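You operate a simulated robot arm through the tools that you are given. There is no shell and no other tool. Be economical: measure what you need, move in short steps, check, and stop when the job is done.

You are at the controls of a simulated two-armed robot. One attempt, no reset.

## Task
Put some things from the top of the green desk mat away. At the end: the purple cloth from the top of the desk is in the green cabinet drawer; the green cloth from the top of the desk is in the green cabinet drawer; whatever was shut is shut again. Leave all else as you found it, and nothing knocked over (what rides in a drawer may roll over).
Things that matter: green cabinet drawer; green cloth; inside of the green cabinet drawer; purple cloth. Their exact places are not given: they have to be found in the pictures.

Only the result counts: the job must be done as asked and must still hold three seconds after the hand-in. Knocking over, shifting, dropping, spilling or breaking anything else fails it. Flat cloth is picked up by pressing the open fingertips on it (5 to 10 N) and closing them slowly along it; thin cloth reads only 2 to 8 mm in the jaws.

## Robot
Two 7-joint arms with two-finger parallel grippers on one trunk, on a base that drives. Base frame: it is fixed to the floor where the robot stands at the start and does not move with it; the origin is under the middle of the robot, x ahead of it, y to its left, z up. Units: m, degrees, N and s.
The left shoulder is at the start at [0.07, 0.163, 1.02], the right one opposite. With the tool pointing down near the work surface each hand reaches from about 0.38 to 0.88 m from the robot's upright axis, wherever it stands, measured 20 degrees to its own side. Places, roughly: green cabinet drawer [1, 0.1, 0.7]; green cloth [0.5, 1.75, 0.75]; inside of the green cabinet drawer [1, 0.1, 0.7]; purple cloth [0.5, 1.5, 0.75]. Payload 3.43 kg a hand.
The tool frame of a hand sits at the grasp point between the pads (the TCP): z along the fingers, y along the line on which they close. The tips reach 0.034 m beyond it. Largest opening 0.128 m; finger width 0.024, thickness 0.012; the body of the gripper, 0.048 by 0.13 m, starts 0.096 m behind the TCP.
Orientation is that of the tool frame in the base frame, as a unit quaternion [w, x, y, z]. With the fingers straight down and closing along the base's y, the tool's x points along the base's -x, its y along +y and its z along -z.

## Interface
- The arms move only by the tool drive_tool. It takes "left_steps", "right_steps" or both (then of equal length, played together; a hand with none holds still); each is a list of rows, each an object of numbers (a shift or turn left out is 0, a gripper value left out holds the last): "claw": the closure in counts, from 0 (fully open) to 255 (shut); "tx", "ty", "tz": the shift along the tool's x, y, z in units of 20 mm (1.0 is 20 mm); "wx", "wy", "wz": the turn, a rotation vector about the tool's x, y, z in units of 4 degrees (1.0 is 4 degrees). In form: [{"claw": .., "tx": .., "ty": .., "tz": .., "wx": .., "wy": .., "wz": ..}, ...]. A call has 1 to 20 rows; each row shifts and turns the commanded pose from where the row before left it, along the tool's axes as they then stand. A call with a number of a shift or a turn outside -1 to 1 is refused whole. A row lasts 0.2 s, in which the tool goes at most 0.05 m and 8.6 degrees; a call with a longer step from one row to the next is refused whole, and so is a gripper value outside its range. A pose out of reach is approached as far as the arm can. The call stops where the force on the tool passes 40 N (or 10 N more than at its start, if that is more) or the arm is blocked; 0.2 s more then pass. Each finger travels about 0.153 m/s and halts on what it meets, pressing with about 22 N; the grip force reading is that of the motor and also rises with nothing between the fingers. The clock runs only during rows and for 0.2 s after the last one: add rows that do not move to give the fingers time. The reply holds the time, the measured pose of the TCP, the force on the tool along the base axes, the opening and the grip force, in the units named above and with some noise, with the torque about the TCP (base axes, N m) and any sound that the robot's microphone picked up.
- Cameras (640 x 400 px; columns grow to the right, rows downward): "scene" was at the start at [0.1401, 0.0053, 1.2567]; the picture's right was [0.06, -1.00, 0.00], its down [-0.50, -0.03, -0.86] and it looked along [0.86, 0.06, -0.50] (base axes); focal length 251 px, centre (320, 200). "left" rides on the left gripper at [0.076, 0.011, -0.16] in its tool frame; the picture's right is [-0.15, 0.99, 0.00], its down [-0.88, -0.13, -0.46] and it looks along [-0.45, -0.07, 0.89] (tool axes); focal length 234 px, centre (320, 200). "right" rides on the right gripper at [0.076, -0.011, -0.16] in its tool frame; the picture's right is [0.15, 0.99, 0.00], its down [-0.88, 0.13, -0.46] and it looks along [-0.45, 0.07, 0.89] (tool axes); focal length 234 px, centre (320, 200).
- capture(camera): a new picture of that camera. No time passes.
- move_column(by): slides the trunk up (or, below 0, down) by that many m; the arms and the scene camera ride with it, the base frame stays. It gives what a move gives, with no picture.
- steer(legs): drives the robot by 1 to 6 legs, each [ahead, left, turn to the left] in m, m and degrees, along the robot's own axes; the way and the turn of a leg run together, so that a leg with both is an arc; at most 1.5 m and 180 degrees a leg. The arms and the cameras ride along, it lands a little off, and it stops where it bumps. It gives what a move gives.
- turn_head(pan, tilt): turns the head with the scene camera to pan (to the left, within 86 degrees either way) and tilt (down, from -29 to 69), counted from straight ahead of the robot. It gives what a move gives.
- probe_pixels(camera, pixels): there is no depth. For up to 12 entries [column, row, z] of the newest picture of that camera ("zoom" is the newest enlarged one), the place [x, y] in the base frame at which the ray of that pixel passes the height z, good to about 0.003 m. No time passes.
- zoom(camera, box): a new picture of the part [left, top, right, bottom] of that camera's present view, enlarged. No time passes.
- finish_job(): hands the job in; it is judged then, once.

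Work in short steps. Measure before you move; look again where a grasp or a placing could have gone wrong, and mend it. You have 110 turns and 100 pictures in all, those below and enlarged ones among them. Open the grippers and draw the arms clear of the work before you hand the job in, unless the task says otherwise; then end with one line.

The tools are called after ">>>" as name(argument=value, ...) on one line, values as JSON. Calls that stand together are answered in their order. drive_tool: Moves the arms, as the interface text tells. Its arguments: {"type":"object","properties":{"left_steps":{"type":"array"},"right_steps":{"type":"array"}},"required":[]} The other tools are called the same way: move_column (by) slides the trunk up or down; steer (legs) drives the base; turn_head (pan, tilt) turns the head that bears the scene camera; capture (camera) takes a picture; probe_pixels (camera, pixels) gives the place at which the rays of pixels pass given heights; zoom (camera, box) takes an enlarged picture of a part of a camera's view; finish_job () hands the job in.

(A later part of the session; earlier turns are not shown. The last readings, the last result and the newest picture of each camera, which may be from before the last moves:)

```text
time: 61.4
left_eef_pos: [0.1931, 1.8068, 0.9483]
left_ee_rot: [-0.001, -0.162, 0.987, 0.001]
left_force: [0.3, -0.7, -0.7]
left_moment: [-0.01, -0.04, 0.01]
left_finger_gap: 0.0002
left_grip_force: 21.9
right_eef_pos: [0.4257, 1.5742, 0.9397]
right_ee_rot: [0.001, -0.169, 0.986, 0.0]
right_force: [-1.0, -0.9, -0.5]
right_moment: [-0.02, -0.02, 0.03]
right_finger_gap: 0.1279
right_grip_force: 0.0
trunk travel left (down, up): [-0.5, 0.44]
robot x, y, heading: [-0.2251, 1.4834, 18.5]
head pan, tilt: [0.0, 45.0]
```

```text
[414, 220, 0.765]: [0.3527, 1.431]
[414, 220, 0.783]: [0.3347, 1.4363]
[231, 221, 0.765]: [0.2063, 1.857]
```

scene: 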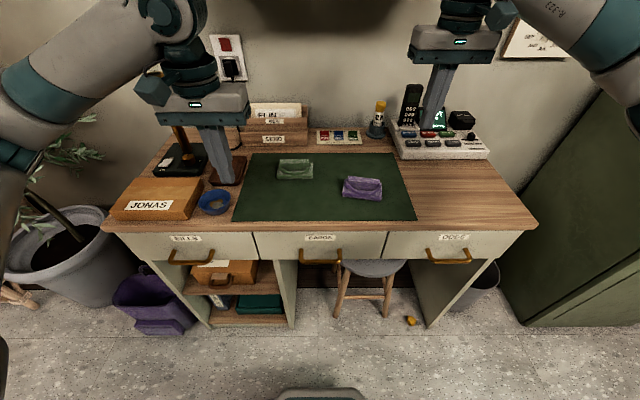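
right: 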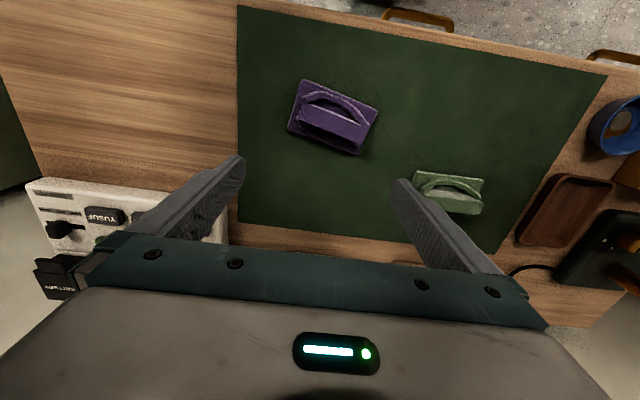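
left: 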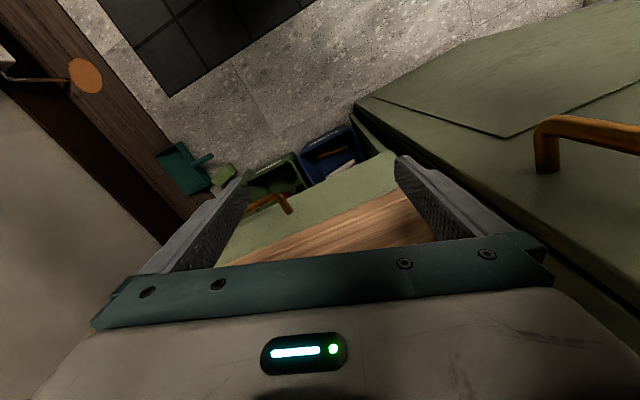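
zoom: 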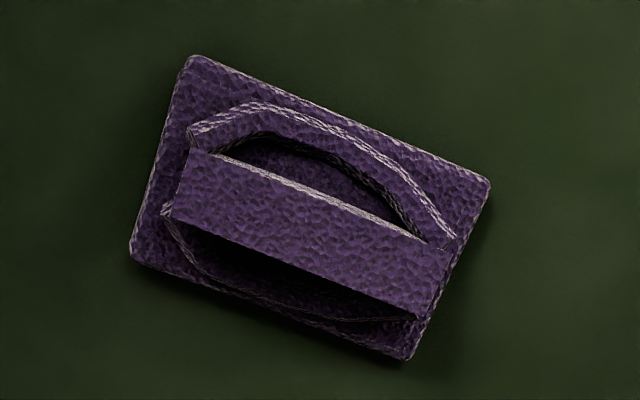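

Both cameras agree on a mat height of about 0.78. The purple cloth is a slab centred near (0.39,1.572) with a ridge along its long axis at about 103°. I shift over the ridge and turn the hand 96° so the fingers close across it.

>>> drive_tool(right_steps=[{"tx": 0.8, "ty": 0.35}, {"tx": 0.75}, {"wz": 1}, {"wz": 1}, {"wz": 1}, {"wz": 1}, {"wz": 1}, {"wz": 1}, {"wz": 1}, {"wz": 1}, {"wz": 1}, {"wz": 1}, {"wz": 1}, {"wz": 1}, {"wz": 1}, {"wz": 1}, {"wz": 1}, {"wz": 1}, {"wz": 1}, {"wz": 1}])

>>> drive_tool(right_steps=[{"wz": 1}, {"wz": 1}, {"wz": 1}, {"wz": 1}, {"wz": 1}, {"wz": 1}, {"claw": 128}])

>>> capture(camera="right")

>>> capture(camera="scene")

```text
time: 65.6
left_eef_pos: [0.1923, 1.8089, 0.9488]
left_ee_rot: [-0.001, -0.162, 0.987, -0.001]
left_force: [0.9, -0.2, -0.9]
left_moment: [-0.03, 0.0, 0.02]
left_finger_gap: 0.0
left_grip_force: 22.0
right_eef_pos: [0.3923, 1.5712, 0.9413]
right_ee_rot: [0.0, 0.444, 0.896, 0.002]
right_force: [-0.5, -0.3, 0.3]
right_moment: [-0.04, 0.01, 0.0]
right_finger_gap: 0.1279
right_grip_force: 0.0
trunk travel left (down, up): [-0.5, 0.44]
robot x, y, heading: [-0.2264, 1.4801, 18.5]
head pan, tilt: [0.0, 45.0]
```

```text
time: 67.2
left_eef_pos: [0.1925, 1.8082, 0.9484]
left_ee_rot: [0.0, -0.161, 0.987, 0.0]
left_force: [0.1, -0.3, -0.1]
left_moment: [0.0, -0.02, -0.01]
left_finger_gap: 0.0001
left_grip_force: 22.1
right_eef_pos: [0.3941, 1.5711, 0.9418]
right_ee_rot: [0.0, 0.621, 0.784, 0.002]
right_force: [-0.3, 0.5, 0.4]
right_moment: [0.04, -0.04, 0.0]
right_finger_gap: 0.0637
right_grip_force: 0.0
trunk travel left (down, up): [-0.5, 0.44]
robot x, y, heading: [-0.2221, 1.4814, 18.7]
head pan, tilt: [0.0, 45.0]
```

```text
72 pictures are left
```

right: 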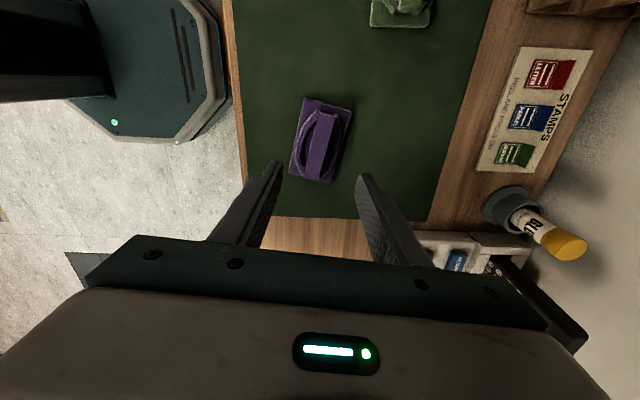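

```text
71 pictures are left
```

scene: 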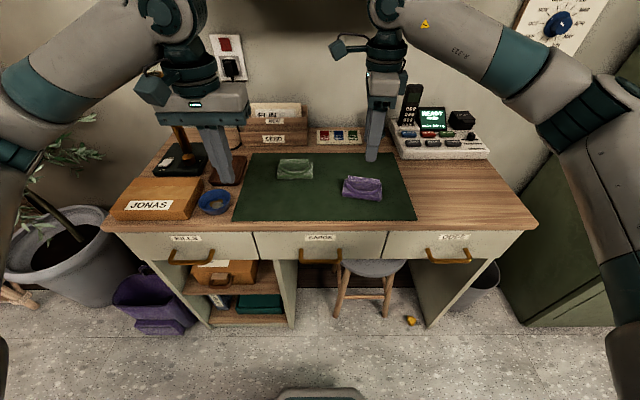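

The ridge now runs along the tool's x axis in the wrist view. The grasp axis meets the mat at about (320,144), so I zoom to compare the ridge with it.

>>> zoom(camera="right", box=[270, 90, 370, 190])

```text
4.00 times, centred on (320, 140) of right
```

zoom: 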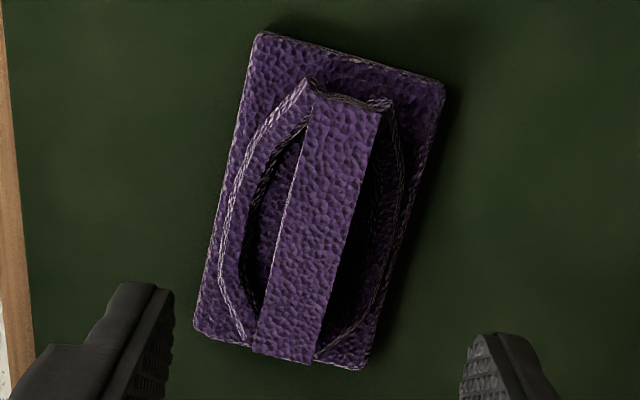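

The grasp axis falls on the ridge's middle. I open to about 85 mm to straddle the slab and go down until the tips are just above the mat.

>>> drive_tool(right_steps=[{"claw": 80}, {"tz": 1}, {"tz": 1}, {"tz": 1}, {"tz": 1}, {"tz": 1}, {"tz": 0.4}])

>>> capture(camera="right")

>>> zoom(camera="scene", box=[290, 110, 434, 200])

```text
time: 68.8
left_eef_pos: [0.1927, 1.8082, 0.9488]
left_ee_rot: [-0.001, -0.162, 0.987, 0.0]
left_force: [-0.1, -0.3, 0.9]
left_moment: [-0.01, -0.01, 0.0]
left_finger_gap: 0.0001
left_grip_force: 22.1
right_eef_pos: [0.3933, 1.5718, 0.8354]
right_ee_rot: [0.0, 0.62, 0.784, 0.003]
right_force: [0.1, 0.6, 0.3]
right_moment: [0.01, 0.04, 0.01]
right_finger_gap: 0.0878
right_grip_force: 0.0
trunk travel left (down, up): [-0.5, 0.44]
robot x, y, heading: [-0.2265, 1.4819, 18.7]
head pan, tilt: [0.0, 45.0]
```

```text
69 pictures are left
```

right: 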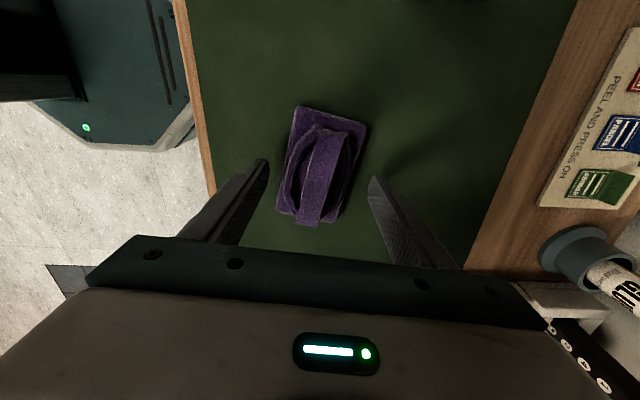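

```text
4.44 times, centred on (362, 155) of scene
```

zoom: 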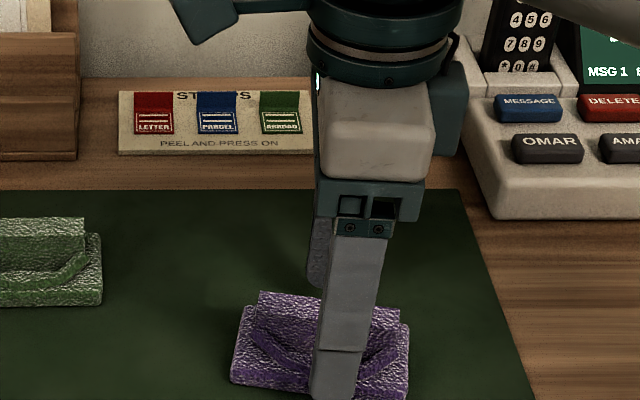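

The fingers straddle the cloth with no contact yet. I lower in small steps until a light press shows.

>>> drive_tool(right_steps=[{"tz": 0.3}, {"tz": 0.2}, {"tz": 0.2}])

```text
time: 69.6
left_eef_pos: [0.1919, 1.8084, 0.9482]
left_ee_rot: [0.0, -0.162, 0.987, -0.001]
left_force: [0.2, 0.1, -0.5]
left_moment: [-0.01, 0.0, 0.02]
left_finger_gap: 0.0002
left_grip_force: 21.8
right_eef_pos: [0.3925, 1.5717, 0.8207]
right_ee_rot: [0.001, 0.62, 0.785, 0.002]
right_force: [0.0, -0.4, -1.0]
right_moment: [-0.01, 0.03, -0.01]
right_finger_gap: 0.0877
right_grip_force: 0.0
trunk travel left (down, up): [-0.5, 0.44]
robot x, y, heading: [-0.2245, 1.4832, 18.6]
head pan, tilt: [0.0, 45.0]
```

There is still no contact with the TCP at 0.821. I continue down in 2–3 mm steps.

>>> drive_tool(right_steps=[{"tz": 0.15}, {"tz": 0.1}])

```text
time: 70.2
left_eef_pos: [0.1913, 1.8074, 0.9503]
left_ee_rot: [0.0, -0.162, 0.987, 0.0]
left_force: [-0.1, 0.5, -1.2]
left_moment: [0.0, -0.01, -0.03]
left_finger_gap: 0.0
left_grip_force: 21.8
right_eef_pos: [0.3932, 1.5716, 0.818]
right_ee_rot: [0.001, 0.62, 0.784, 0.004]
right_force: [2.8, -1.9, 20.7]
right_moment: [-0.49, 0.87, 0.19]
right_finger_gap: 0.0863
right_grip_force: 0.1
trunk travel left (down, up): [-0.5, 0.44]
robot x, y, heading: [-0.2253, 1.4845, 18.7]
head pan, tilt: [0.0, 45.0]
```

Contact is at TCP z≈0.818, pressing 20 N. I ease up about 1.3 mm to a light press and close slowly.

>>> drive_tool(right_steps=[{"tz": -0.08}, {"claw": 90}, {"claw": 100}, {"claw": 110}, {"claw": 120}, {"claw": 130}, {"claw": 140}])

>>> capture(camera="right")

```text
time: 71.8
left_eef_pos: [0.191, 1.8075, 0.9498]
left_ee_rot: [0.0, -0.162, 0.987, 0.0]
left_force: [-0.4, 0.4, 0.5]
left_moment: [-0.02, -0.02, -0.03]
left_finger_gap: 0.0
left_grip_force: 21.8
right_eef_pos: [0.3919, 1.5718, 0.8167]
right_ee_rot: [0.001, 0.62, 0.784, 0.003]
right_force: [-9.6, -1.7, 11.2]
right_moment: [-0.3, 0.68, -0.17]
right_finger_gap: 0.0638
right_grip_force: 21.6
trunk travel left (down, up): [-0.5, 0.44]
robot x, y, heading: [-0.2247, 1.484, 18.5]
head pan, tilt: [0.0, 45.0]
```

```text
67 pictures are left
```

right: 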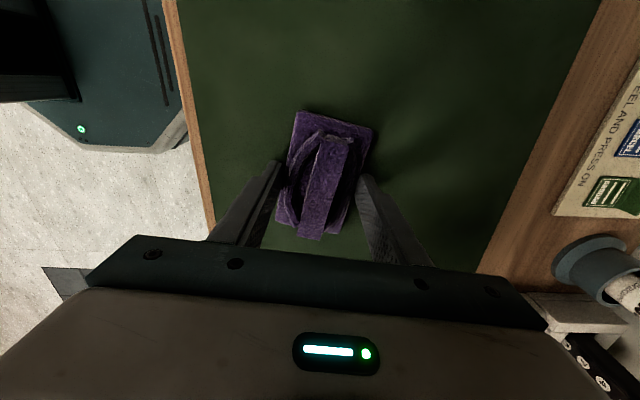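

The jaws are halted at 64 mm on the slab's edges, with the slab acting firm. I close fully on it and lift slowly a little to see whether it holds.

>>> drive_tool(right_steps=[{"claw": 255}, {"claw": 255}, {"tz": -0.3}, {"tz": -0.5}, {"tz": -0.5}])

>>> capture(camera="right")

>>> zoom(camera="scene", box=[290, 110, 434, 200])

```text
time: 73.0
left_eef_pos: [0.1916, 1.8082, 0.9491]
left_ee_rot: [-0.001, -0.161, 0.987, 0.0]
left_force: [-1.0, 0.7, 0.1]
left_moment: [0.01, 0.0, -0.03]
left_finger_gap: 0.0002
left_grip_force: 22.4
right_eef_pos: [0.3943, 1.5726, 0.842]
right_ee_rot: [0.001, 0.62, 0.785, 0.002]
right_force: [0.0, 0.2, -0.1]
right_moment: [0.0, -0.04, 0.01]
right_finger_gap: 0.0636
right_grip_force: 22.0
trunk travel left (down, up): [-0.5, 0.44]
robot x, y, heading: [-0.2236, 1.4823, 18.9]
head pan, tilt: [0.0, 45.0]
```

```text
66 pictures are left
```

right: 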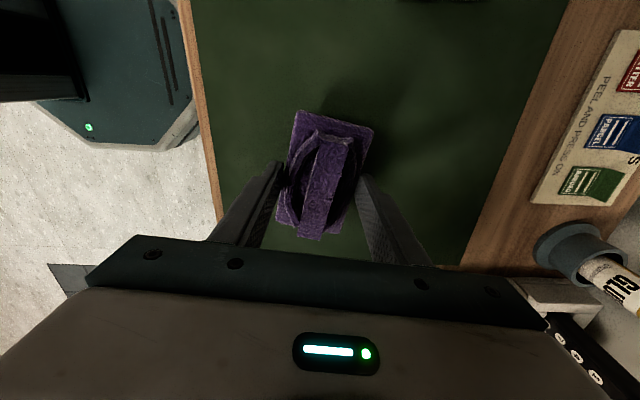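

```text
4.44 times, centred on (362, 155) of scene
```

zoom: 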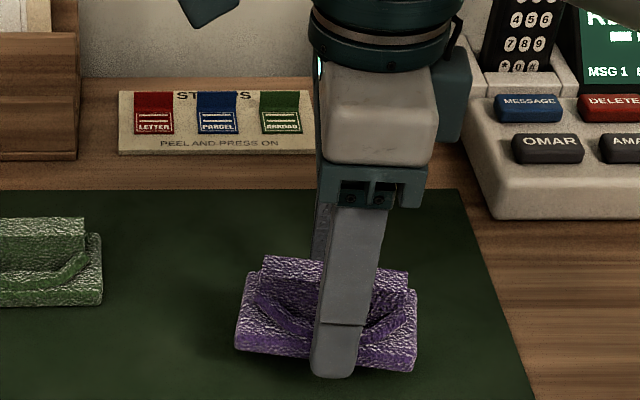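

The purple cloth is lifted clear. I raise it to about z 0.98 and draw it right and back, to leave room for the left hand.

>>> drive_tool(right_steps=[{"tz": -1}, {"tz": -1}, {"tz": -1}, {"tz": -1}, {"tz": -1}, {"tz": -1}, {"tz": -1}, {"tx": -1}, {"tx": -1}, {"tx": -1}, {"tx": -1}, {"tx": -1}, {"ty": -1}, {"ty": -1}, {"ty": -1}])

>>> zoom(camera="scene", box=[240, 60, 480, 210])

```text
time: 76.2
left_eef_pos: [0.1932, 1.8088, 0.9489]
left_ee_rot: [-0.001, -0.162, 0.987, 0.0]
left_force: [0.0, -0.9, -0.5]
left_moment: [0.04, 0.01, 0.0]
left_finger_gap: 0.0
left_grip_force: 22.3
right_eef_pos: [0.3577, 1.4594, 0.9824]
right_ee_rot: [0.0, 0.62, 0.784, 0.002]
right_force: [-0.4, 0.6, 0.4]
right_moment: [-0.01, -0.02, 0.03]
right_finger_gap: 0.0629
right_grip_force: 21.8
trunk travel left (down, up): [-0.5, 0.44]
robot x, y, heading: [-0.2227, 1.4838, 18.7]
head pan, tilt: [0.0, 45.0]
```

```text
2.67 times, centred on (360, 135) of scene
```

zoom: 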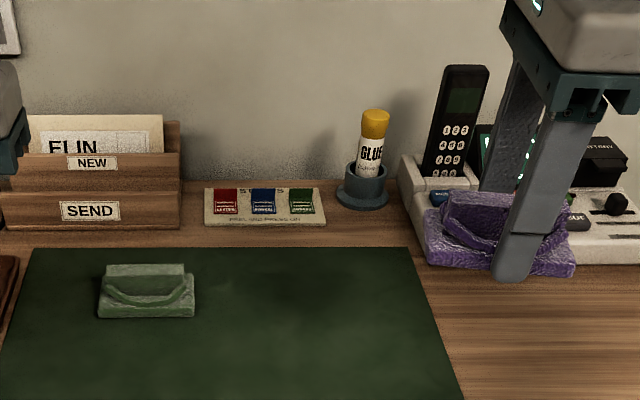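

Purple is held firmly, out of the way. Next I move the left hand over the green cloth, near (0.416,1.776), open it and look with the left camera.

>>> drive_tool(left_steps=[{"ty": -1}, {"ty": -1}, {"ty": -1}, {"ty": -1}, {"ty": -1}, {"tx": -1}, {"tx": -1}, {"tx": -1}, {"tx": -1}, {"tx": -1}, {"tx": -1}, {"tx": -1}, {"tx": -1}, {"tx": -1}, {"tx": -1, "claw": 86}])

>>> capture(camera="left")

```text
time: 79.4
left_eef_pos: [0.4132, 1.7788, 0.9479]
left_ee_rot: [-0.001, -0.161, 0.987, -0.001]
left_force: [-0.3, -0.3, -0.9]
left_moment: [0.02, 0.01, 0.0]
left_finger_gap: 0.0847
left_grip_force: 0.0
right_eef_pos: [0.3579, 1.4589, 0.9823]
right_ee_rot: [0.0, 0.62, 0.785, 0.003]
right_force: [0.1, 0.5, -0.8]
right_moment: [-0.02, 0.01, 0.03]
right_finger_gap: 0.062
right_grip_force: 21.8
trunk travel left (down, up): [-0.5, 0.44]
robot x, y, heading: [-0.225, 1.4792, 18.8]
head pan, tilt: [0.0, 45.0]
```

```text
63 pictures are left
```

left: 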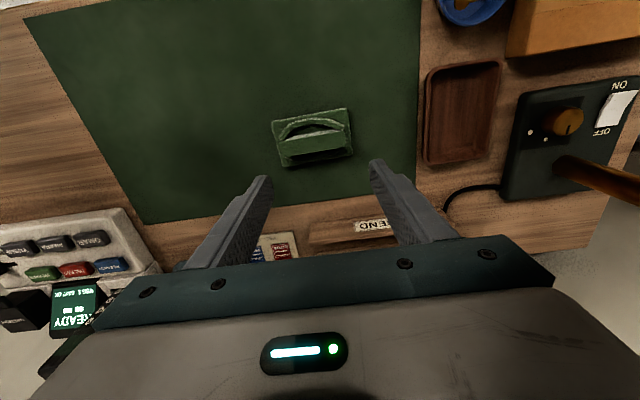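

The green cloth shows at (313,138). The right gap has crept from 63.6 to 62 mm, so I also check the purple grip while measuring green.

>>> probe_pixels(camera="left", pixels=[[272, 123, 0.787], [347, 109, 0.787], [282, 167, 0.787], [353, 155, 0.787], [313, 141, 0.805]])

>>> zoom(camera="left", box=[250, 90, 380, 190])

>>> capture(camera="right")

```text
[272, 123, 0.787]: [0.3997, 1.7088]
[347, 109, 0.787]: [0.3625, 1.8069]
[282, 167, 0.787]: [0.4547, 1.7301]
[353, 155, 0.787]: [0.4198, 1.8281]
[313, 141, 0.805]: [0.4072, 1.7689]
```

```text
4.00 times, centred on (315, 140) of left
```

zoom: 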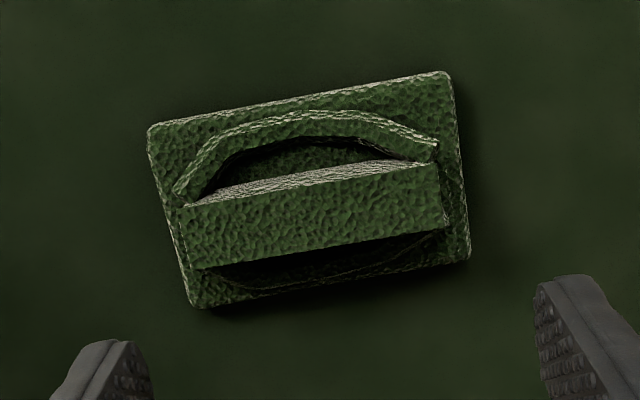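

```text
61 pictures are left
```

right: 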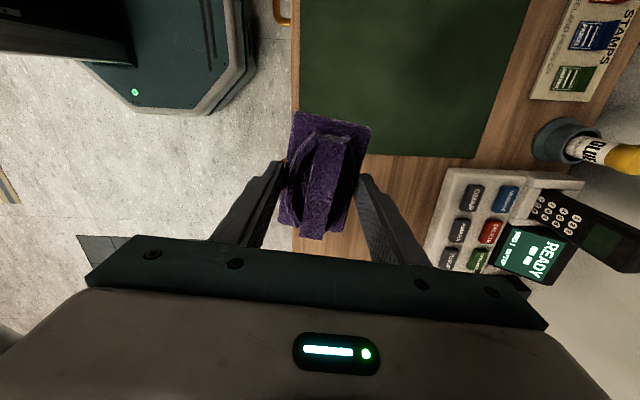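

Green's centre is at about (0.409,1.769), with its long axis at 110°. Purple still sits well in the jaw. I centre the left hand and turn it 91° so it closes across the short side.

>>> drive_tool(left_steps=[{"tx": 0.35, "ty": -0.4, "claw": 80}, {"wz": -1}, {"wz": -1}, {"wz": -1}, {"wz": -1}, {"wz": -1}, {"wz": -1}, {"wz": -1}, {"wz": -1}, {"wz": -1}, {"wz": -1}, {"wz": -1}, {"wz": -1}, {"wz": -1}, {"wz": -1}, {"wz": -1}, {"wz": -1}, {"wz": -1}, {"wz": -1}, {"wz": -1}])

>>> drive_tool(left_steps=[{"wz": -1}, {"wz": -1}, {"wz": -1}, {"wz": -0.7}, {"tz": 1}, {"tz": 1}, {"tz": 1}])

>>> capture(camera="left")

```text
time: 83.6
left_eef_pos: [0.4097, 1.7671, 0.9491]
left_ee_rot: [0.002, 0.735, -0.678, -0.001]
left_force: [0.1, 0.0, 0.0]
left_moment: [0.0, -0.02, 0.05]
left_finger_gap: 0.0879
left_grip_force: 0.0
right_eef_pos: [0.3584, 1.4582, 0.9815]
right_ee_rot: [0.0, 0.62, 0.785, 0.002]
right_force: [-0.1, 0.0, -0.2]
right_moment: [0.0, -0.01, 0.0]
right_finger_gap: 0.0618
right_grip_force: 21.5
trunk travel left (down, up): [-0.5, 0.44]
robot x, y, heading: [-0.2266, 1.4808, 18.5]
head pan, tilt: [0.0, 45.0]
```

```text
time: 85.2
left_eef_pos: [0.4113, 1.7687, 0.8892]
left_ee_rot: [0.0, 0.817, -0.577, 0.0]
left_force: [-0.1, -0.1, 0.2]
left_moment: [0.0, 0.02, 0.04]
left_finger_gap: 0.0879
left_grip_force: 0.0
right_eef_pos: [0.3587, 1.4588, 0.9827]
right_ee_rot: [0.0, 0.62, 0.784, 0.001]
right_force: [-0.1, 0.0, 0.1]
right_moment: [0.02, 0.04, -0.03]
right_finger_gap: 0.0612
right_grip_force: 21.8
trunk travel left (down, up): [-0.5, 0.44]
robot x, y, heading: [-0.2281, 1.4842, 18.4]
head pan, tilt: [0.0, 45.0]
```

```text
60 pictures are left
```

left: 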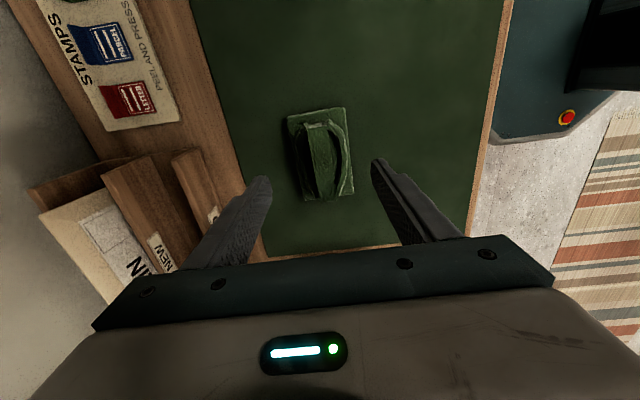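

Green is centred between the fingers with clear mat around it. I lower to just above the mat.

>>> drive_tool(left_steps=[{"tz": 1}, {"tz": 1}, {"tz": 1}, {"tz": 0.3}, {"tz": 0.15}])

```text
time: 86.4
left_eef_pos: [0.4123, 1.7671, 0.8203]
left_ee_rot: [-0.001, 0.817, -0.577, 0.0]
left_force: [0.0, 0.3, 0.2]
left_moment: [0.01, -0.01, 0.01]
left_finger_gap: 0.0879
left_grip_force: 0.0
right_eef_pos: [0.3583, 1.4598, 0.9834]
right_ee_rot: [0.0, 0.62, 0.785, 0.002]
right_force: [-0.4, -0.4, 0.2]
right_moment: [0.0, -0.01, -0.03]
right_finger_gap: 0.0612
right_grip_force: 21.9
trunk travel left (down, up): [-0.5, 0.44]
robot x, y, heading: [-0.2236, 1.4816, 18.7]
head pan, tilt: [0.0, 45.0]
```

The TCP is at 0.820, about 2 mm above contact. I go 2 mm down and close slowly.

>>> drive_tool(left_steps=[{"tz": 0.1}, {"claw": 95}, {"claw": 105}, {"claw": 115}, {"claw": 125}, {"claw": 140}, {"claw": 160}, {"claw": 255}, {"claw": 255}])

>>> capture(camera="left")

```text
time: 88.4
left_eef_pos: [0.4112, 1.7672, 0.8178]
left_ee_rot: [0.0, 0.816, -0.578, 0.0]
left_force: [0.2, 0.5, 0.5]
left_moment: [-0.01, -0.01, 0.04]
left_finger_gap: 0.0609
left_grip_force: 22.2
right_eef_pos: [0.3574, 1.4586, 0.9823]
right_ee_rot: [0.0, 0.62, 0.784, 0.001]
right_force: [0.2, -0.5, -0.1]
right_moment: [-0.02, 0.06, -0.01]
right_finger_gap: 0.0611
right_grip_force: 21.9
trunk travel left (down, up): [-0.5, 0.44]
robot x, y, heading: [-0.2262, 1.4869, 18.7]
head pan, tilt: [0.0, 45.0]
```

```text
59 pictures are left
```

left: 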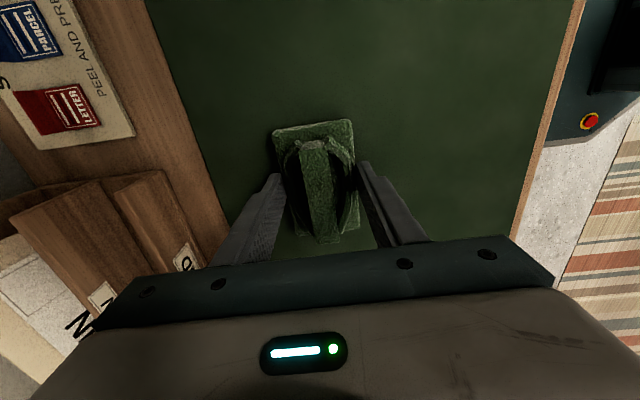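

Green is gripped at 61 mm, and purple has settled to 61 mm too, so that creep was only the slab squaring itself in the jaw. I lift green and draw it back toward the robot.

>>> drive_tool(left_steps=[{"tz": -0.4}, {"tz": -0.8}, {"tz": -1}, {"tz": -1}, {"tz": -1}, {"tz": -1}, {"tz": -1}, {"tz": -1}, {"tz": -1}, {"ty": 1}, {"ty": 1}, {"ty": 1}, {"ty": 1}, {"ty": 1}, {"ty": 1}, {"ty": 1}, {"tx": -1}, {"tx": -1}])

>>> capture(camera="scene")

```text
time: 92.2
left_eef_pos: [0.266, 1.7592, 0.9827]
left_ee_rot: [0.001, 0.817, -0.577, -0.001]
left_force: [-0.1, 0.4, -1.1]
left_moment: [-0.02, -0.02, 0.0]
left_finger_gap: 0.0609
left_grip_force: 22.2
right_eef_pos: [0.3586, 1.4594, 0.9819]
right_ee_rot: [0.001, 0.62, 0.785, 0.002]
right_force: [-0.4, -0.4, -1.5]
right_moment: [0.01, -0.01, 0.0]
right_finger_gap: 0.0609
right_grip_force: 22.6
trunk travel left (down, up): [-0.5, 0.44]
robot x, y, heading: [-0.2269, 1.4816, 18.7]
head pan, tilt: [0.0, 45.0]
```

```text
58 pictures are left
```

scene: 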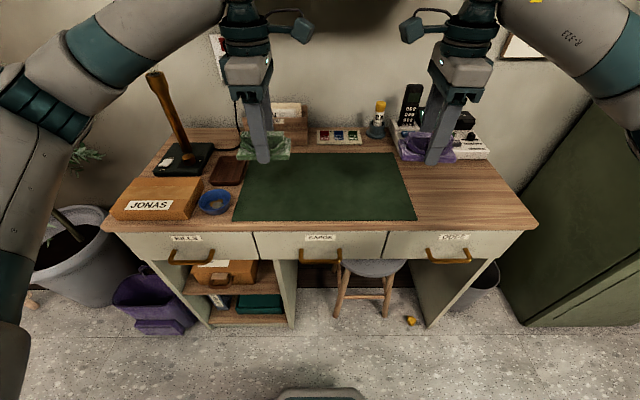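

Both cloths are held and the mat is empty. I back off 0.35 m and drive right in two legs to stand before the open drawer, then look.

>>> steer(legs=[[-0.38, 0, 0], [0, -0.9, 0], [0, -0.72, 0]])

>>> capture(camera="scene")

```text
time: 102.4
left_eef_pos: [0.4113, 0.1204, 0.9813]
left_ee_rot: [0.001, 0.816, -0.579, 0.0]
left_force: [-1.2, -0.8, 0.0]
left_moment: [-0.01, 0.0, 0.0]
left_finger_gap: 0.061
left_grip_force: 22.1
right_eef_pos: [0.5036, -0.1786, 0.9829]
right_ee_rot: [0.0, 0.621, 0.784, 0.003]
right_force: [0.2, -0.2, -1.2]
right_moment: [0.01, 0.02, -0.04]
right_finger_gap: 0.0611
right_grip_force: 22.4
trunk travel left (down, up): [-0.5, 0.44]
robot x, y, heading: [-0.0812, -0.1552, 18.5]
head pan, tilt: [0.0, 45.0]
```

```text
57 pictures are left
```

scene: 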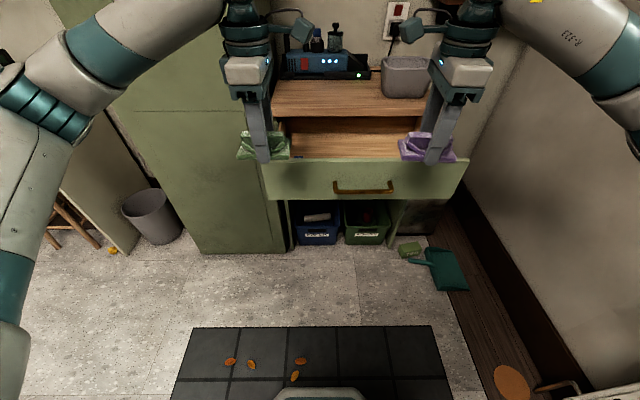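

The drawer interior shows between the counter lip (row 115) and the front panel (row 158). I zoom in and measure its bounds.

>>> zoom(camera="scene", box=[240, 80, 480, 210])

>>> probe_pixels(camera="scene", pixels=[[265, 165, 0.82], [460, 160, 0.82], [362, 160, 0.82], [350, 114, 0.85], [363, 189, 0.755], [340, 140, 0.72], [290, 155, 0.8], [440, 150, 0.8]])

```text
2.67 times, centred on (360, 145) of scene
```

zoom: 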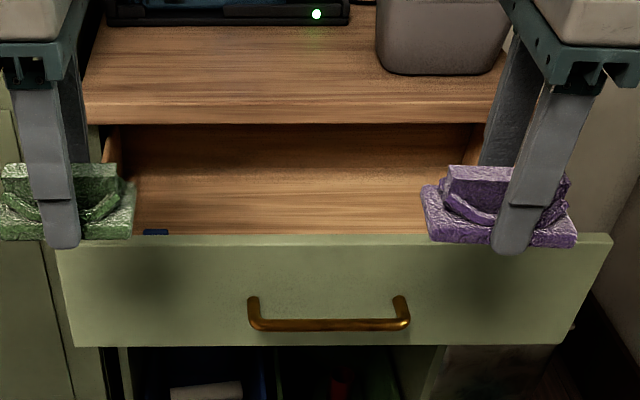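

```text
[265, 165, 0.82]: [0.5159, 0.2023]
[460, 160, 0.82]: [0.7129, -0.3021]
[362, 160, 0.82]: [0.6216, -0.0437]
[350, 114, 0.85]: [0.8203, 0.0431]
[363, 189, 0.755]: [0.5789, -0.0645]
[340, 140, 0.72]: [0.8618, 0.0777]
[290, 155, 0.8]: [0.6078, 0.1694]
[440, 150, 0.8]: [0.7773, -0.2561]
```

The usable opening runs about 0.2 m deep, with a small blue object inside at the front left (zoom (155,232)). I drive 0.2 m ahead and carry the right hand 70 mm further over the opening's right half.

>>> steer(legs=[[0.2, 0, 0]])

>>> drive_tool(right_steps=[{"ty": 1}, {"ty": 1}, {"ty": 1}, {"ty": 0.5}])

>>> capture(camera="right")

>>> capture(camera="scene")

```text
time: 104.0
left_eef_pos: [0.5984, 0.1826, 0.9832]
left_ee_rot: [0.001, 0.816, -0.578, 0.0]
left_force: [0.2, -0.1, -0.1]
left_moment: [-0.02, 0.02, -0.01]
left_finger_gap: 0.0608
left_grip_force: 22.1
right_eef_pos: [0.6922, -0.1162, 0.9821]
right_ee_rot: [0.0, 0.621, 0.784, 0.001]
right_force: [-0.9, 0.6, -0.8]
right_moment: [0.02, 0.03, -0.02]
right_finger_gap: 0.0607
right_grip_force: 21.8
trunk travel left (down, up): [-0.5, 0.44]
robot x, y, heading: [0.1107, -0.0951, 18.5]
head pan, tilt: [0.0, 45.0]
```

```text
time: 105.0
left_eef_pos: [0.5977, 0.1834, 0.981]
left_ee_rot: [0.001, 0.815, -0.579, 0.0]
left_force: [-0.3, -0.3, -1.1]
left_moment: [0.02, -0.01, 0.01]
left_finger_gap: 0.0612
left_grip_force: 21.9
right_eef_pos: [0.7547, -0.0997, 0.9824]
right_ee_rot: [0.001, 0.621, 0.784, 0.001]
right_force: [-0.1, -1.0, 0.3]
right_moment: [-0.01, 0.0, 0.02]
right_finger_gap: 0.0612
right_grip_force: 21.9
trunk travel left (down, up): [-0.5, 0.44]
robot x, y, heading: [0.1103, -0.0943, 18.4]
head pan, tilt: [0.0, 45.0]
```

```text
55 pictures are left
```

right: 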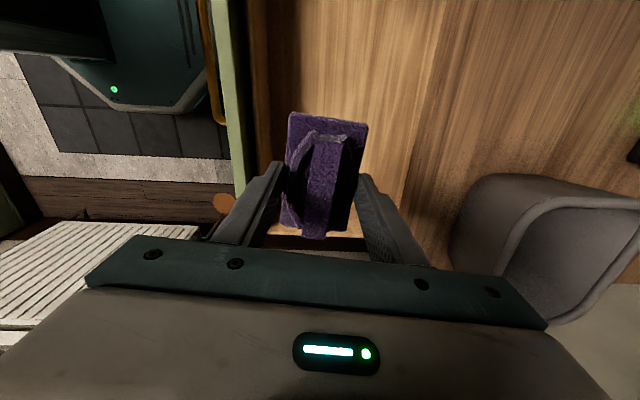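

```text
54 pictures are left
```

scene: 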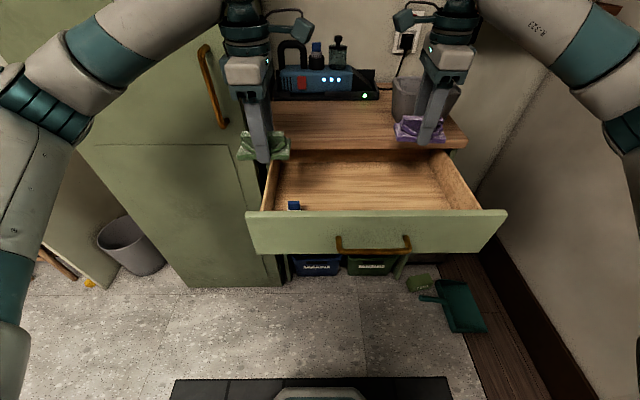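

The right hand is over the middle-right of the opening at n≈0.68, clear of the panel, the lip and the drawer's side. I lower it into the drawer in stages.

>>> drive_tool(right_steps=[{"tz": 1}, {"tz": 1}, {"tz": 1}, {"tz": 1}, {"tz": 1}, {"tz": 1}, {"tz": 1}, {"tz": 1}, {"tz": 1}, {"tz": 1}])

>>> zoom(camera="scene", box=[240, 100, 520, 275])

```text
time: 107.2
left_eef_pos: [0.5977, 0.1826, 0.982]
left_ee_rot: [0.0, 0.815, -0.579, -0.001]
left_force: [0.3, 0.7, -0.2]
left_moment: [0.01, 0.01, -0.01]
left_finger_gap: 0.0608
left_grip_force: 21.7
right_eef_pos: [0.7592, -0.1006, 0.7845]
right_ee_rot: [0.0, 0.62, 0.784, 0.002]
right_force: [0.9, 0.4, -0.1]
right_moment: [0.0, 0.01, 0.03]
right_finger_gap: 0.0607
right_grip_force: 21.9
trunk travel left (down, up): [-0.5, 0.44]
robot x, y, heading: [0.1058, -0.0914, 18.8]
head pan, tilt: [0.0, 45.0]
```

```text
2.29 times, centred on (380, 188) of scene
```

zoom: 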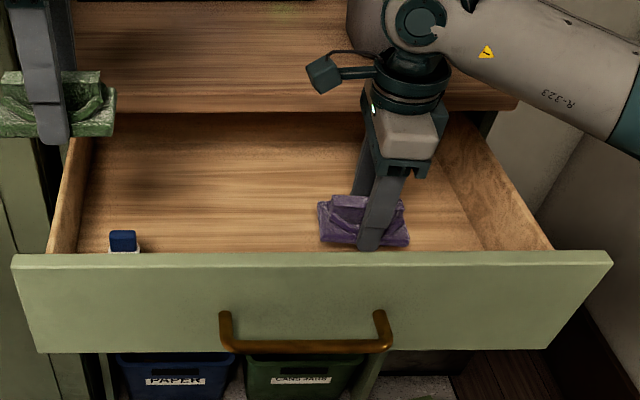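

It hangs clear inside the drawer, with no contact. I lower further in small steps to find the drawer floor.

>>> drive_tool(right_steps=[{"tz": 0.5}, {"tz": 0.5}, {"tz": 0.4}, {"tz": 0.3}])

>>> zoom(camera="scene", box=[240, 100, 520, 275])

```text
time: 108.2
left_eef_pos: [0.597, 0.1822, 0.9821]
left_ee_rot: [0.0, 0.815, -0.579, -0.001]
left_force: [0.5, -0.3, -0.7]
left_moment: [0.0, 0.01, -0.02]
left_finger_gap: 0.061
left_grip_force: 21.8
right_eef_pos: [0.7596, -0.0992, 0.7501]
right_ee_rot: [-0.001, 0.621, 0.784, 0.002]
right_force: [0.8, 0.4, -0.6]
right_moment: [-0.01, 0.03, 0.0]
right_finger_gap: 0.061
right_grip_force: 22.3
trunk travel left (down, up): [-0.5, 0.44]
robot x, y, heading: [0.1093, -0.0912, 18.4]
head pan, tilt: [0.0, 45.0]
```

```text
2.29 times, centred on (380, 188) of scene
```

zoom: 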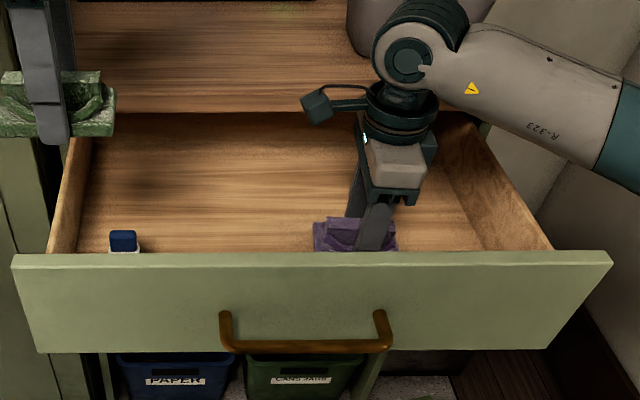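

There is still no floor contact at TCP 0.750. I keep lowering in small steps.

>>> drive_tool(right_steps=[{"tz": 0.3}, {"tz": 0.3}, {"tz": 0.2}, {"tz": 0.2}])

```text
time: 109.2
left_eef_pos: [0.5987, 0.1828, 0.9816]
left_ee_rot: [0.0, 0.815, -0.579, -0.001]
left_force: [0.1, 0.9, -0.3]
left_moment: [0.01, 0.01, 0.01]
left_finger_gap: 0.0607
left_grip_force: 22.0
right_eef_pos: [0.761, -0.0998, 0.7387]
right_ee_rot: [0.003, 0.621, 0.784, 0.008]
right_force: [0.6, -1.6, 22.7]
right_moment: [-0.7, 0.73, 0.11]
right_finger_gap: 0.0613
right_grip_force: 22.5
trunk travel left (down, up): [-0.5, 0.44]
robot x, y, heading: [0.1043, -0.0921, 18.6]
head pan, tilt: [0.0, 45.0]
stopped in row 4 (right hand): the force on the tool passed its limit (the readings are from after the stop); the commanded pose is now the measured one
```

The tips touched the drawer floor at TCP≈0.74. I ease up, open to about 88 mm and rise straight out.

>>> drive_tool(right_steps=[{"tz": -0.15}, {"claw": 125}, {"claw": 110}, {"claw": 90}, {"claw": 80}, {"claw": 80}, {"tz": -0.5}, {"tz": -1}, {"tz": -1}])

>>> zoom(camera="scene", box=[240, 100, 520, 275])

>>> capture(camera="right")

```text
time: 111.2
left_eef_pos: [0.5986, 0.1828, 0.9816]
left_ee_rot: [0.0, 0.816, -0.578, 0.001]
left_force: [0.2, 0.2, -0.4]
left_moment: [-0.01, -0.01, -0.02]
left_finger_gap: 0.061
left_grip_force: 21.7
right_eef_pos: [0.7611, -0.1016, 0.7887]
right_ee_rot: [0.002, 0.621, 0.784, 0.005]
right_force: [0.4, -0.6, 1.0]
right_moment: [0.0, 0.01, -0.01]
right_finger_gap: 0.0879
right_grip_force: 0.0
trunk travel left (down, up): [-0.5, 0.44]
robot x, y, heading: [0.1006, -0.0884, 18.3]
head pan, tilt: [0.0, 45.0]
```

```text
2.29 times, centred on (380, 188) of scene
```

zoom: 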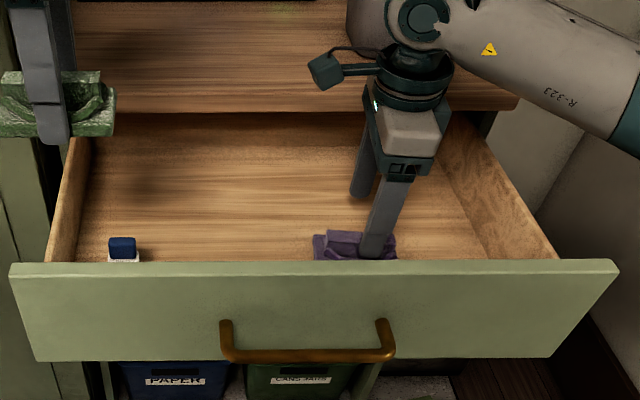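

```text
50 pictures are left
```

right: 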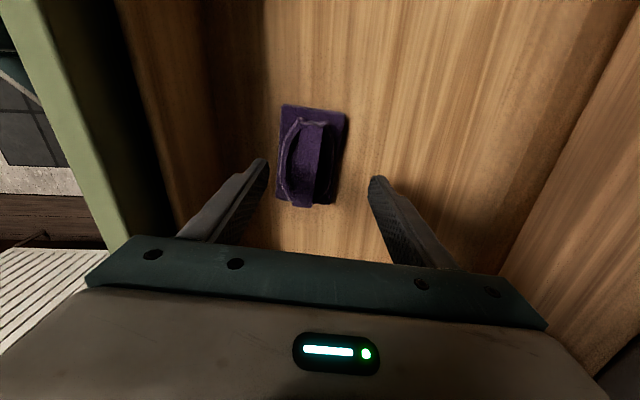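

Purple lies flat in the drawer. I raise the right hand well out and draw it back, then carry the left hand over the middle of the opening.

>>> drive_tool(right_steps=[{"tz": -1}, {"tz": -1}, {"tz": -1}, {"tz": -1}, {"tz": -1}, {"tz": -1}, {"tz": -1}, {"tz": -1}, {"tz": -1}, {"tz": -1}, {"tz": -1}, {"tz": -1}, {"ty": -1, "claw": 255}, {"ty": -1}, {"ty": -1}, {"ty": -1}, {"ty": -1}, {"ty": -1}, {"ty": -1}, {"ty": -1}])

>>> drive_tool(left_steps=[{"tx": 1}, {"tx": 1}, {"tx": 1}, {"tx": 1}, {"tx": 1}, {"ty": -1}, {"ty": -1}, {"ty": -1}])

>>> capture(camera="left")

>>> capture(camera="scene")

```text
time: 115.3
left_eef_pos: [0.5981, 0.1832, 0.9823]
left_ee_rot: [0.0, 0.815, -0.579, 0.001]
left_force: [-0.5, 0.4, -0.1]
left_moment: [-0.02, -0.03, -0.02]
left_finger_gap: 0.061
left_grip_force: 21.6
right_eef_pos: [0.6007, -0.1385, 1.0251]
right_ee_rot: [0.001, 0.621, 0.784, 0.006]
right_force: [0.0, -1.5, 0.0]
right_moment: [0.01, -0.05, 0.0]
right_finger_gap: 0.0
right_grip_force: 22.2
trunk travel left (down, up): [-0.5, 0.44]
robot x, y, heading: [0.1086, -0.0918, 18.2]
head pan, tilt: [0.0, 45.0]
```

```text
time: 117.2
left_eef_pos: [0.6879, 0.1083, 0.9812]
left_ee_rot: [0.0, 0.816, -0.578, -0.001]
left_force: [-0.3, 0.7, -1.4]
left_moment: [-0.02, -0.01, -0.02]
left_finger_gap: 0.0607
left_grip_force: 21.7
right_eef_pos: [0.6011, -0.139, 1.0251]
right_ee_rot: [0.001, 0.621, 0.784, 0.005]
right_force: [0.6, -0.5, -0.1]
right_moment: [0.01, 0.03, -0.01]
right_finger_gap: 0.0002
right_grip_force: 22.0
trunk travel left (down, up): [-0.5, 0.44]
robot x, y, heading: [0.1065, -0.0941, 18.2]
head pan, tilt: [0.0, 45.0]
```

```text
49 pictures are left
```

left: 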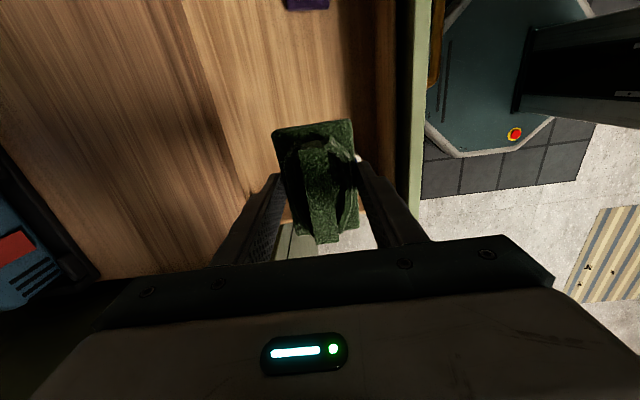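

```text
48 pictures are left
```

scene: 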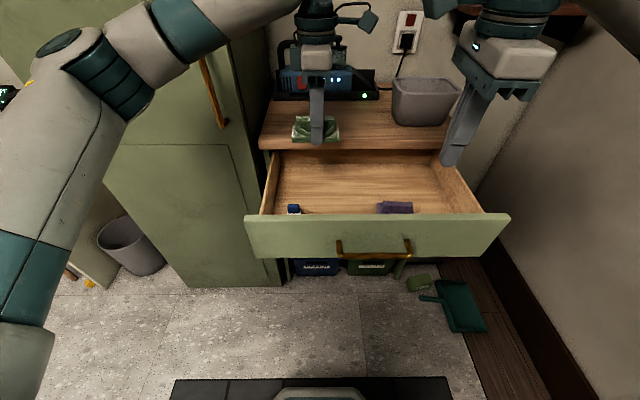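

Green is over the left half of the opening. I probe the blue object's place so I can set green well clear of it and of purple.

>>> probe_pixels(camera="scene", pixels=[[288, 213, 0.715], [300, 213, 0.715], [293, 205, 0.73], [378, 213, 0.715], [412, 213, 0.715], [395, 203, 0.735], [247, 216, 0.82], [508, 213, 0.82], [330, 149, 0.84]])

```text
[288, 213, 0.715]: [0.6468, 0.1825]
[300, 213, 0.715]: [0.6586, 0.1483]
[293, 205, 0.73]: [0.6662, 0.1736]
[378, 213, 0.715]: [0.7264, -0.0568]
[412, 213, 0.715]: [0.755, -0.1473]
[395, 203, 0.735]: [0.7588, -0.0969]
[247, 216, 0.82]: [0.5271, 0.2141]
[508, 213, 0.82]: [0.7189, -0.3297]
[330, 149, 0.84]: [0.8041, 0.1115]
```

The blue object spans l ≈ −0.07 to −0.03 and purple begins at −0.28, so I set green at l ≈ −0.185. I shift 70 mm right and lower into the drawer.

>>> drive_tool(left_steps=[{"tx": 1}, {"tx": 1}, {"tx": 1}, {"tx": 0.5}, {"tz": 1}, {"tz": 1}, {"tz": 1}, {"tz": 1}, {"tz": 1}, {"tz": 1}, {"tz": 1}, {"tz": 1}, {"tz": 1}])

>>> capture(camera="scene")

>>> capture(camera="left")

```text
time: 120.0
left_eef_pos: [0.7099, 0.0422, 0.7999]
left_ee_rot: [0.001, 0.816, -0.578, -0.001]
left_force: [-0.6, 0.3, -0.1]
left_moment: [-0.02, 0.01, -0.01]
left_finger_gap: 0.0609
left_grip_force: 22.4
right_eef_pos: [0.6013, -0.138, 1.025]
right_ee_rot: [0.002, 0.621, 0.783, 0.006]
right_force: [-0.5, -0.1, 0.7]
right_moment: [0.03, 0.01, 0.0]
right_finger_gap: 0.0003
right_grip_force: 21.9
trunk travel left (down, up): [-0.5, 0.44]
robot x, y, heading: [0.1086, -0.0955, 18.6]
head pan, tilt: [0.0, 45.0]
```

```text
47 pictures are left
```

scene: 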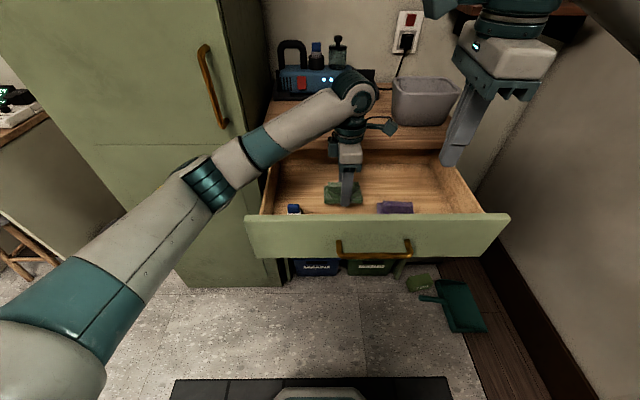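

```text
46 pictures are left
```

left: 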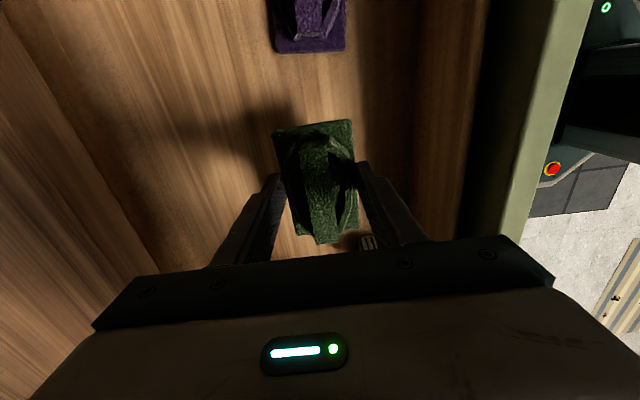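

Green hangs clear between the blue object and purple. I lower the remaining way toward TCP 0.745.

>>> drive_tool(left_steps=[{"tz": 1}, {"tz": 0.8}, {"tz": 0.5}, {"tz": 0.3}, {"tz": 0.2}])

```text
time: 121.2
left_eef_pos: [0.7064, 0.0471, 0.7577]
left_ee_rot: [-0.004, 0.817, -0.577, 0.006]
left_force: [0.1, -0.4, -0.2]
left_moment: [0.01, 0.0, 0.05]
left_finger_gap: 0.0608
left_grip_force: 22.1
right_eef_pos: [0.594, -0.1377, 1.0318]
right_ee_rot: [0.004, 0.621, 0.784, 0.009]
right_force: [-0.5, 0.3, 0.5]
right_moment: [0.0, 0.02, 0.0]
right_finger_gap: 0.0001
right_grip_force: 22.0
trunk travel left (down, up): [-0.5, 0.44]
robot x, y, heading: [0.1037, -0.0937, 18.9]
head pan, tilt: [0.0, 45.0]
```

The tool stopped at 0.758 with no tip force, while the right hand shifted slightly, so part of the left arm seems to be touching something. I back up 15 mm and look.

>>> drive_tool(left_steps=[{"tz": -0.8}, {"tz": 0}])

>>> capture(camera="scene")

>>> zoom(camera="scene", box=[150, 100, 430, 275])

```text
time: 121.8
left_eef_pos: [0.7077, 0.0402, 0.7608]
left_ee_rot: [0.0, 0.815, -0.58, 0.0]
left_force: [-0.8, 0.6, -0.5]
left_moment: [0.03, -0.06, 0.0]
left_finger_gap: 0.0606
left_grip_force: 21.7
right_eef_pos: [0.6003, -0.1396, 1.0262]
right_ee_rot: [0.002, 0.622, 0.783, 0.006]
right_force: [-0.6, -0.1, 1.3]
right_moment: [-0.04, -0.04, -0.01]
right_finger_gap: 0.0002
right_grip_force: 21.7
trunk travel left (down, up): [-0.5, 0.44]
robot x, y, heading: [0.1082, -0.0958, 18.4]
head pan, tilt: [0.0, 45.0]
```

```text
45 pictures are left
```

scene: 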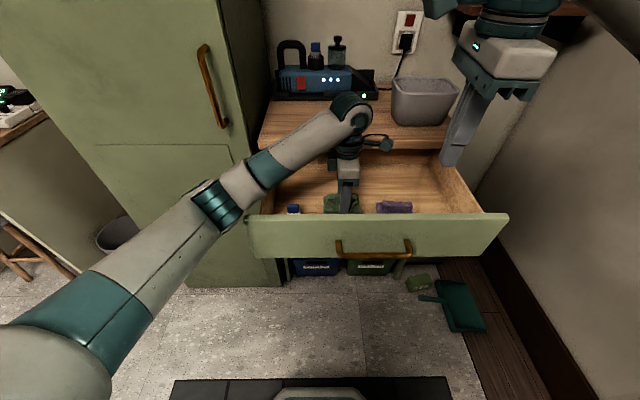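

```text
2.29 times, centred on (290, 188) of scene
```

zoom: 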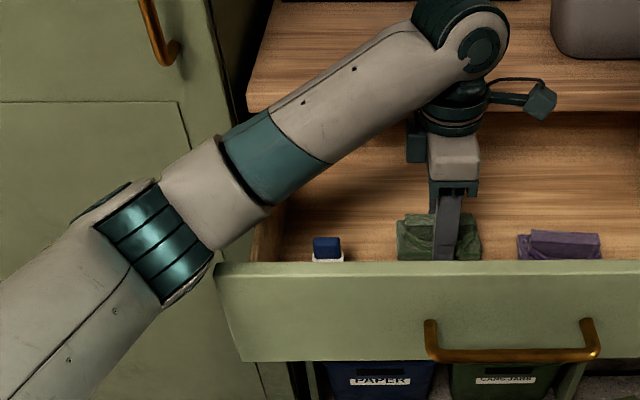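

The forearm's elbow end is low and rests on the drawer panel's left corner. I raise the trunk 0.15 m so the arm comes in more steeply, then lower again.

>>> move_column(by=0.16)

>>> drive_tool(left_steps=[{"tz": 1}, {"tz": 1}, {"tz": 1}, {"tz": 1}, {"tz": 1}, {"tz": 1}, {"tz": 1}, {"tz": 0.6}])

>>> capture(camera="scene")

```text
time: 123.6
left_eef_pos: [0.71, 0.043, 0.9206]
left_ee_rot: [0.001, 0.815, -0.579, 0.0]
left_force: [-0.3, -0.2, -0.3]
left_moment: [0.02, -0.01, -0.02]
left_finger_gap: 0.0611
left_grip_force: 22.3
right_eef_pos: [0.6018, -0.138, 1.1858]
right_ee_rot: [0.0, 0.621, 0.784, 0.006]
right_force: [-1.3, 0.0, 0.4]
right_moment: [-0.02, -0.02, -0.02]
right_finger_gap: 0.0
right_grip_force: 22.4
trunk travel left (down, up): [-0.66, 0.28]
robot x, y, heading: [0.1099, -0.0945, 18.4]
head pan, tilt: [0.0, 45.0]
```

```text
time: 125.4
left_eef_pos: [0.7087, 0.0421, 0.7698]
left_ee_rot: [0.001, 0.816, -0.578, -0.001]
left_force: [-0.5, -0.2, 0.3]
left_moment: [0.0, -0.01, 0.02]
left_finger_gap: 0.0609
left_grip_force: 21.9
right_eef_pos: [0.6006, -0.1381, 1.1855]
right_ee_rot: [0.001, 0.621, 0.784, 0.006]
right_force: [-0.1, 0.3, -0.9]
right_moment: [-0.02, -0.03, 0.01]
right_finger_gap: 0.0
right_grip_force: 22.1
trunk travel left (down, up): [-0.66, 0.28]
robot x, y, heading: [0.1062, -0.096, 18.3]
head pan, tilt: [0.0, 45.0]
```

```text
43 pictures are left
```

scene: 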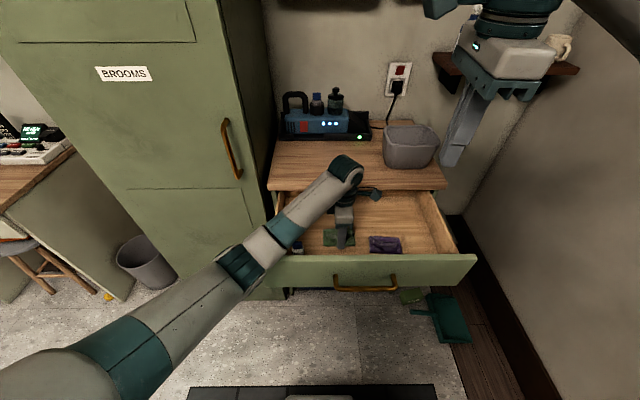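

The arm is steeper now. I lower the last 25 mm in small steps, watching for tip contact.

>>> drive_tool(left_steps=[{"tz": 0.5}, {"tz": 0.4}, {"tz": 0.2}, {"tz": 0.2}])

```text
time: 126.4
left_eef_pos: [0.7089, 0.0438, 0.7425]
left_ee_rot: [-0.001, 0.816, -0.578, 0.0]
left_force: [0.3, -0.1, -0.7]
left_moment: [-0.01, 0.01, 0.0]
left_finger_gap: 0.0609
left_grip_force: 22.3
right_eef_pos: [0.6004, -0.1396, 1.1856]
right_ee_rot: [0.001, 0.621, 0.784, 0.006]
right_force: [0.2, 0.1, 0.8]
right_moment: [0.0, 0.0, 0.02]
right_finger_gap: 0.0
right_grip_force: 22.0
trunk travel left (down, up): [-0.66, 0.28]
robot x, y, heading: [0.1061, -0.0908, 18.5]
head pan, tilt: [0.0, 45.0]
```

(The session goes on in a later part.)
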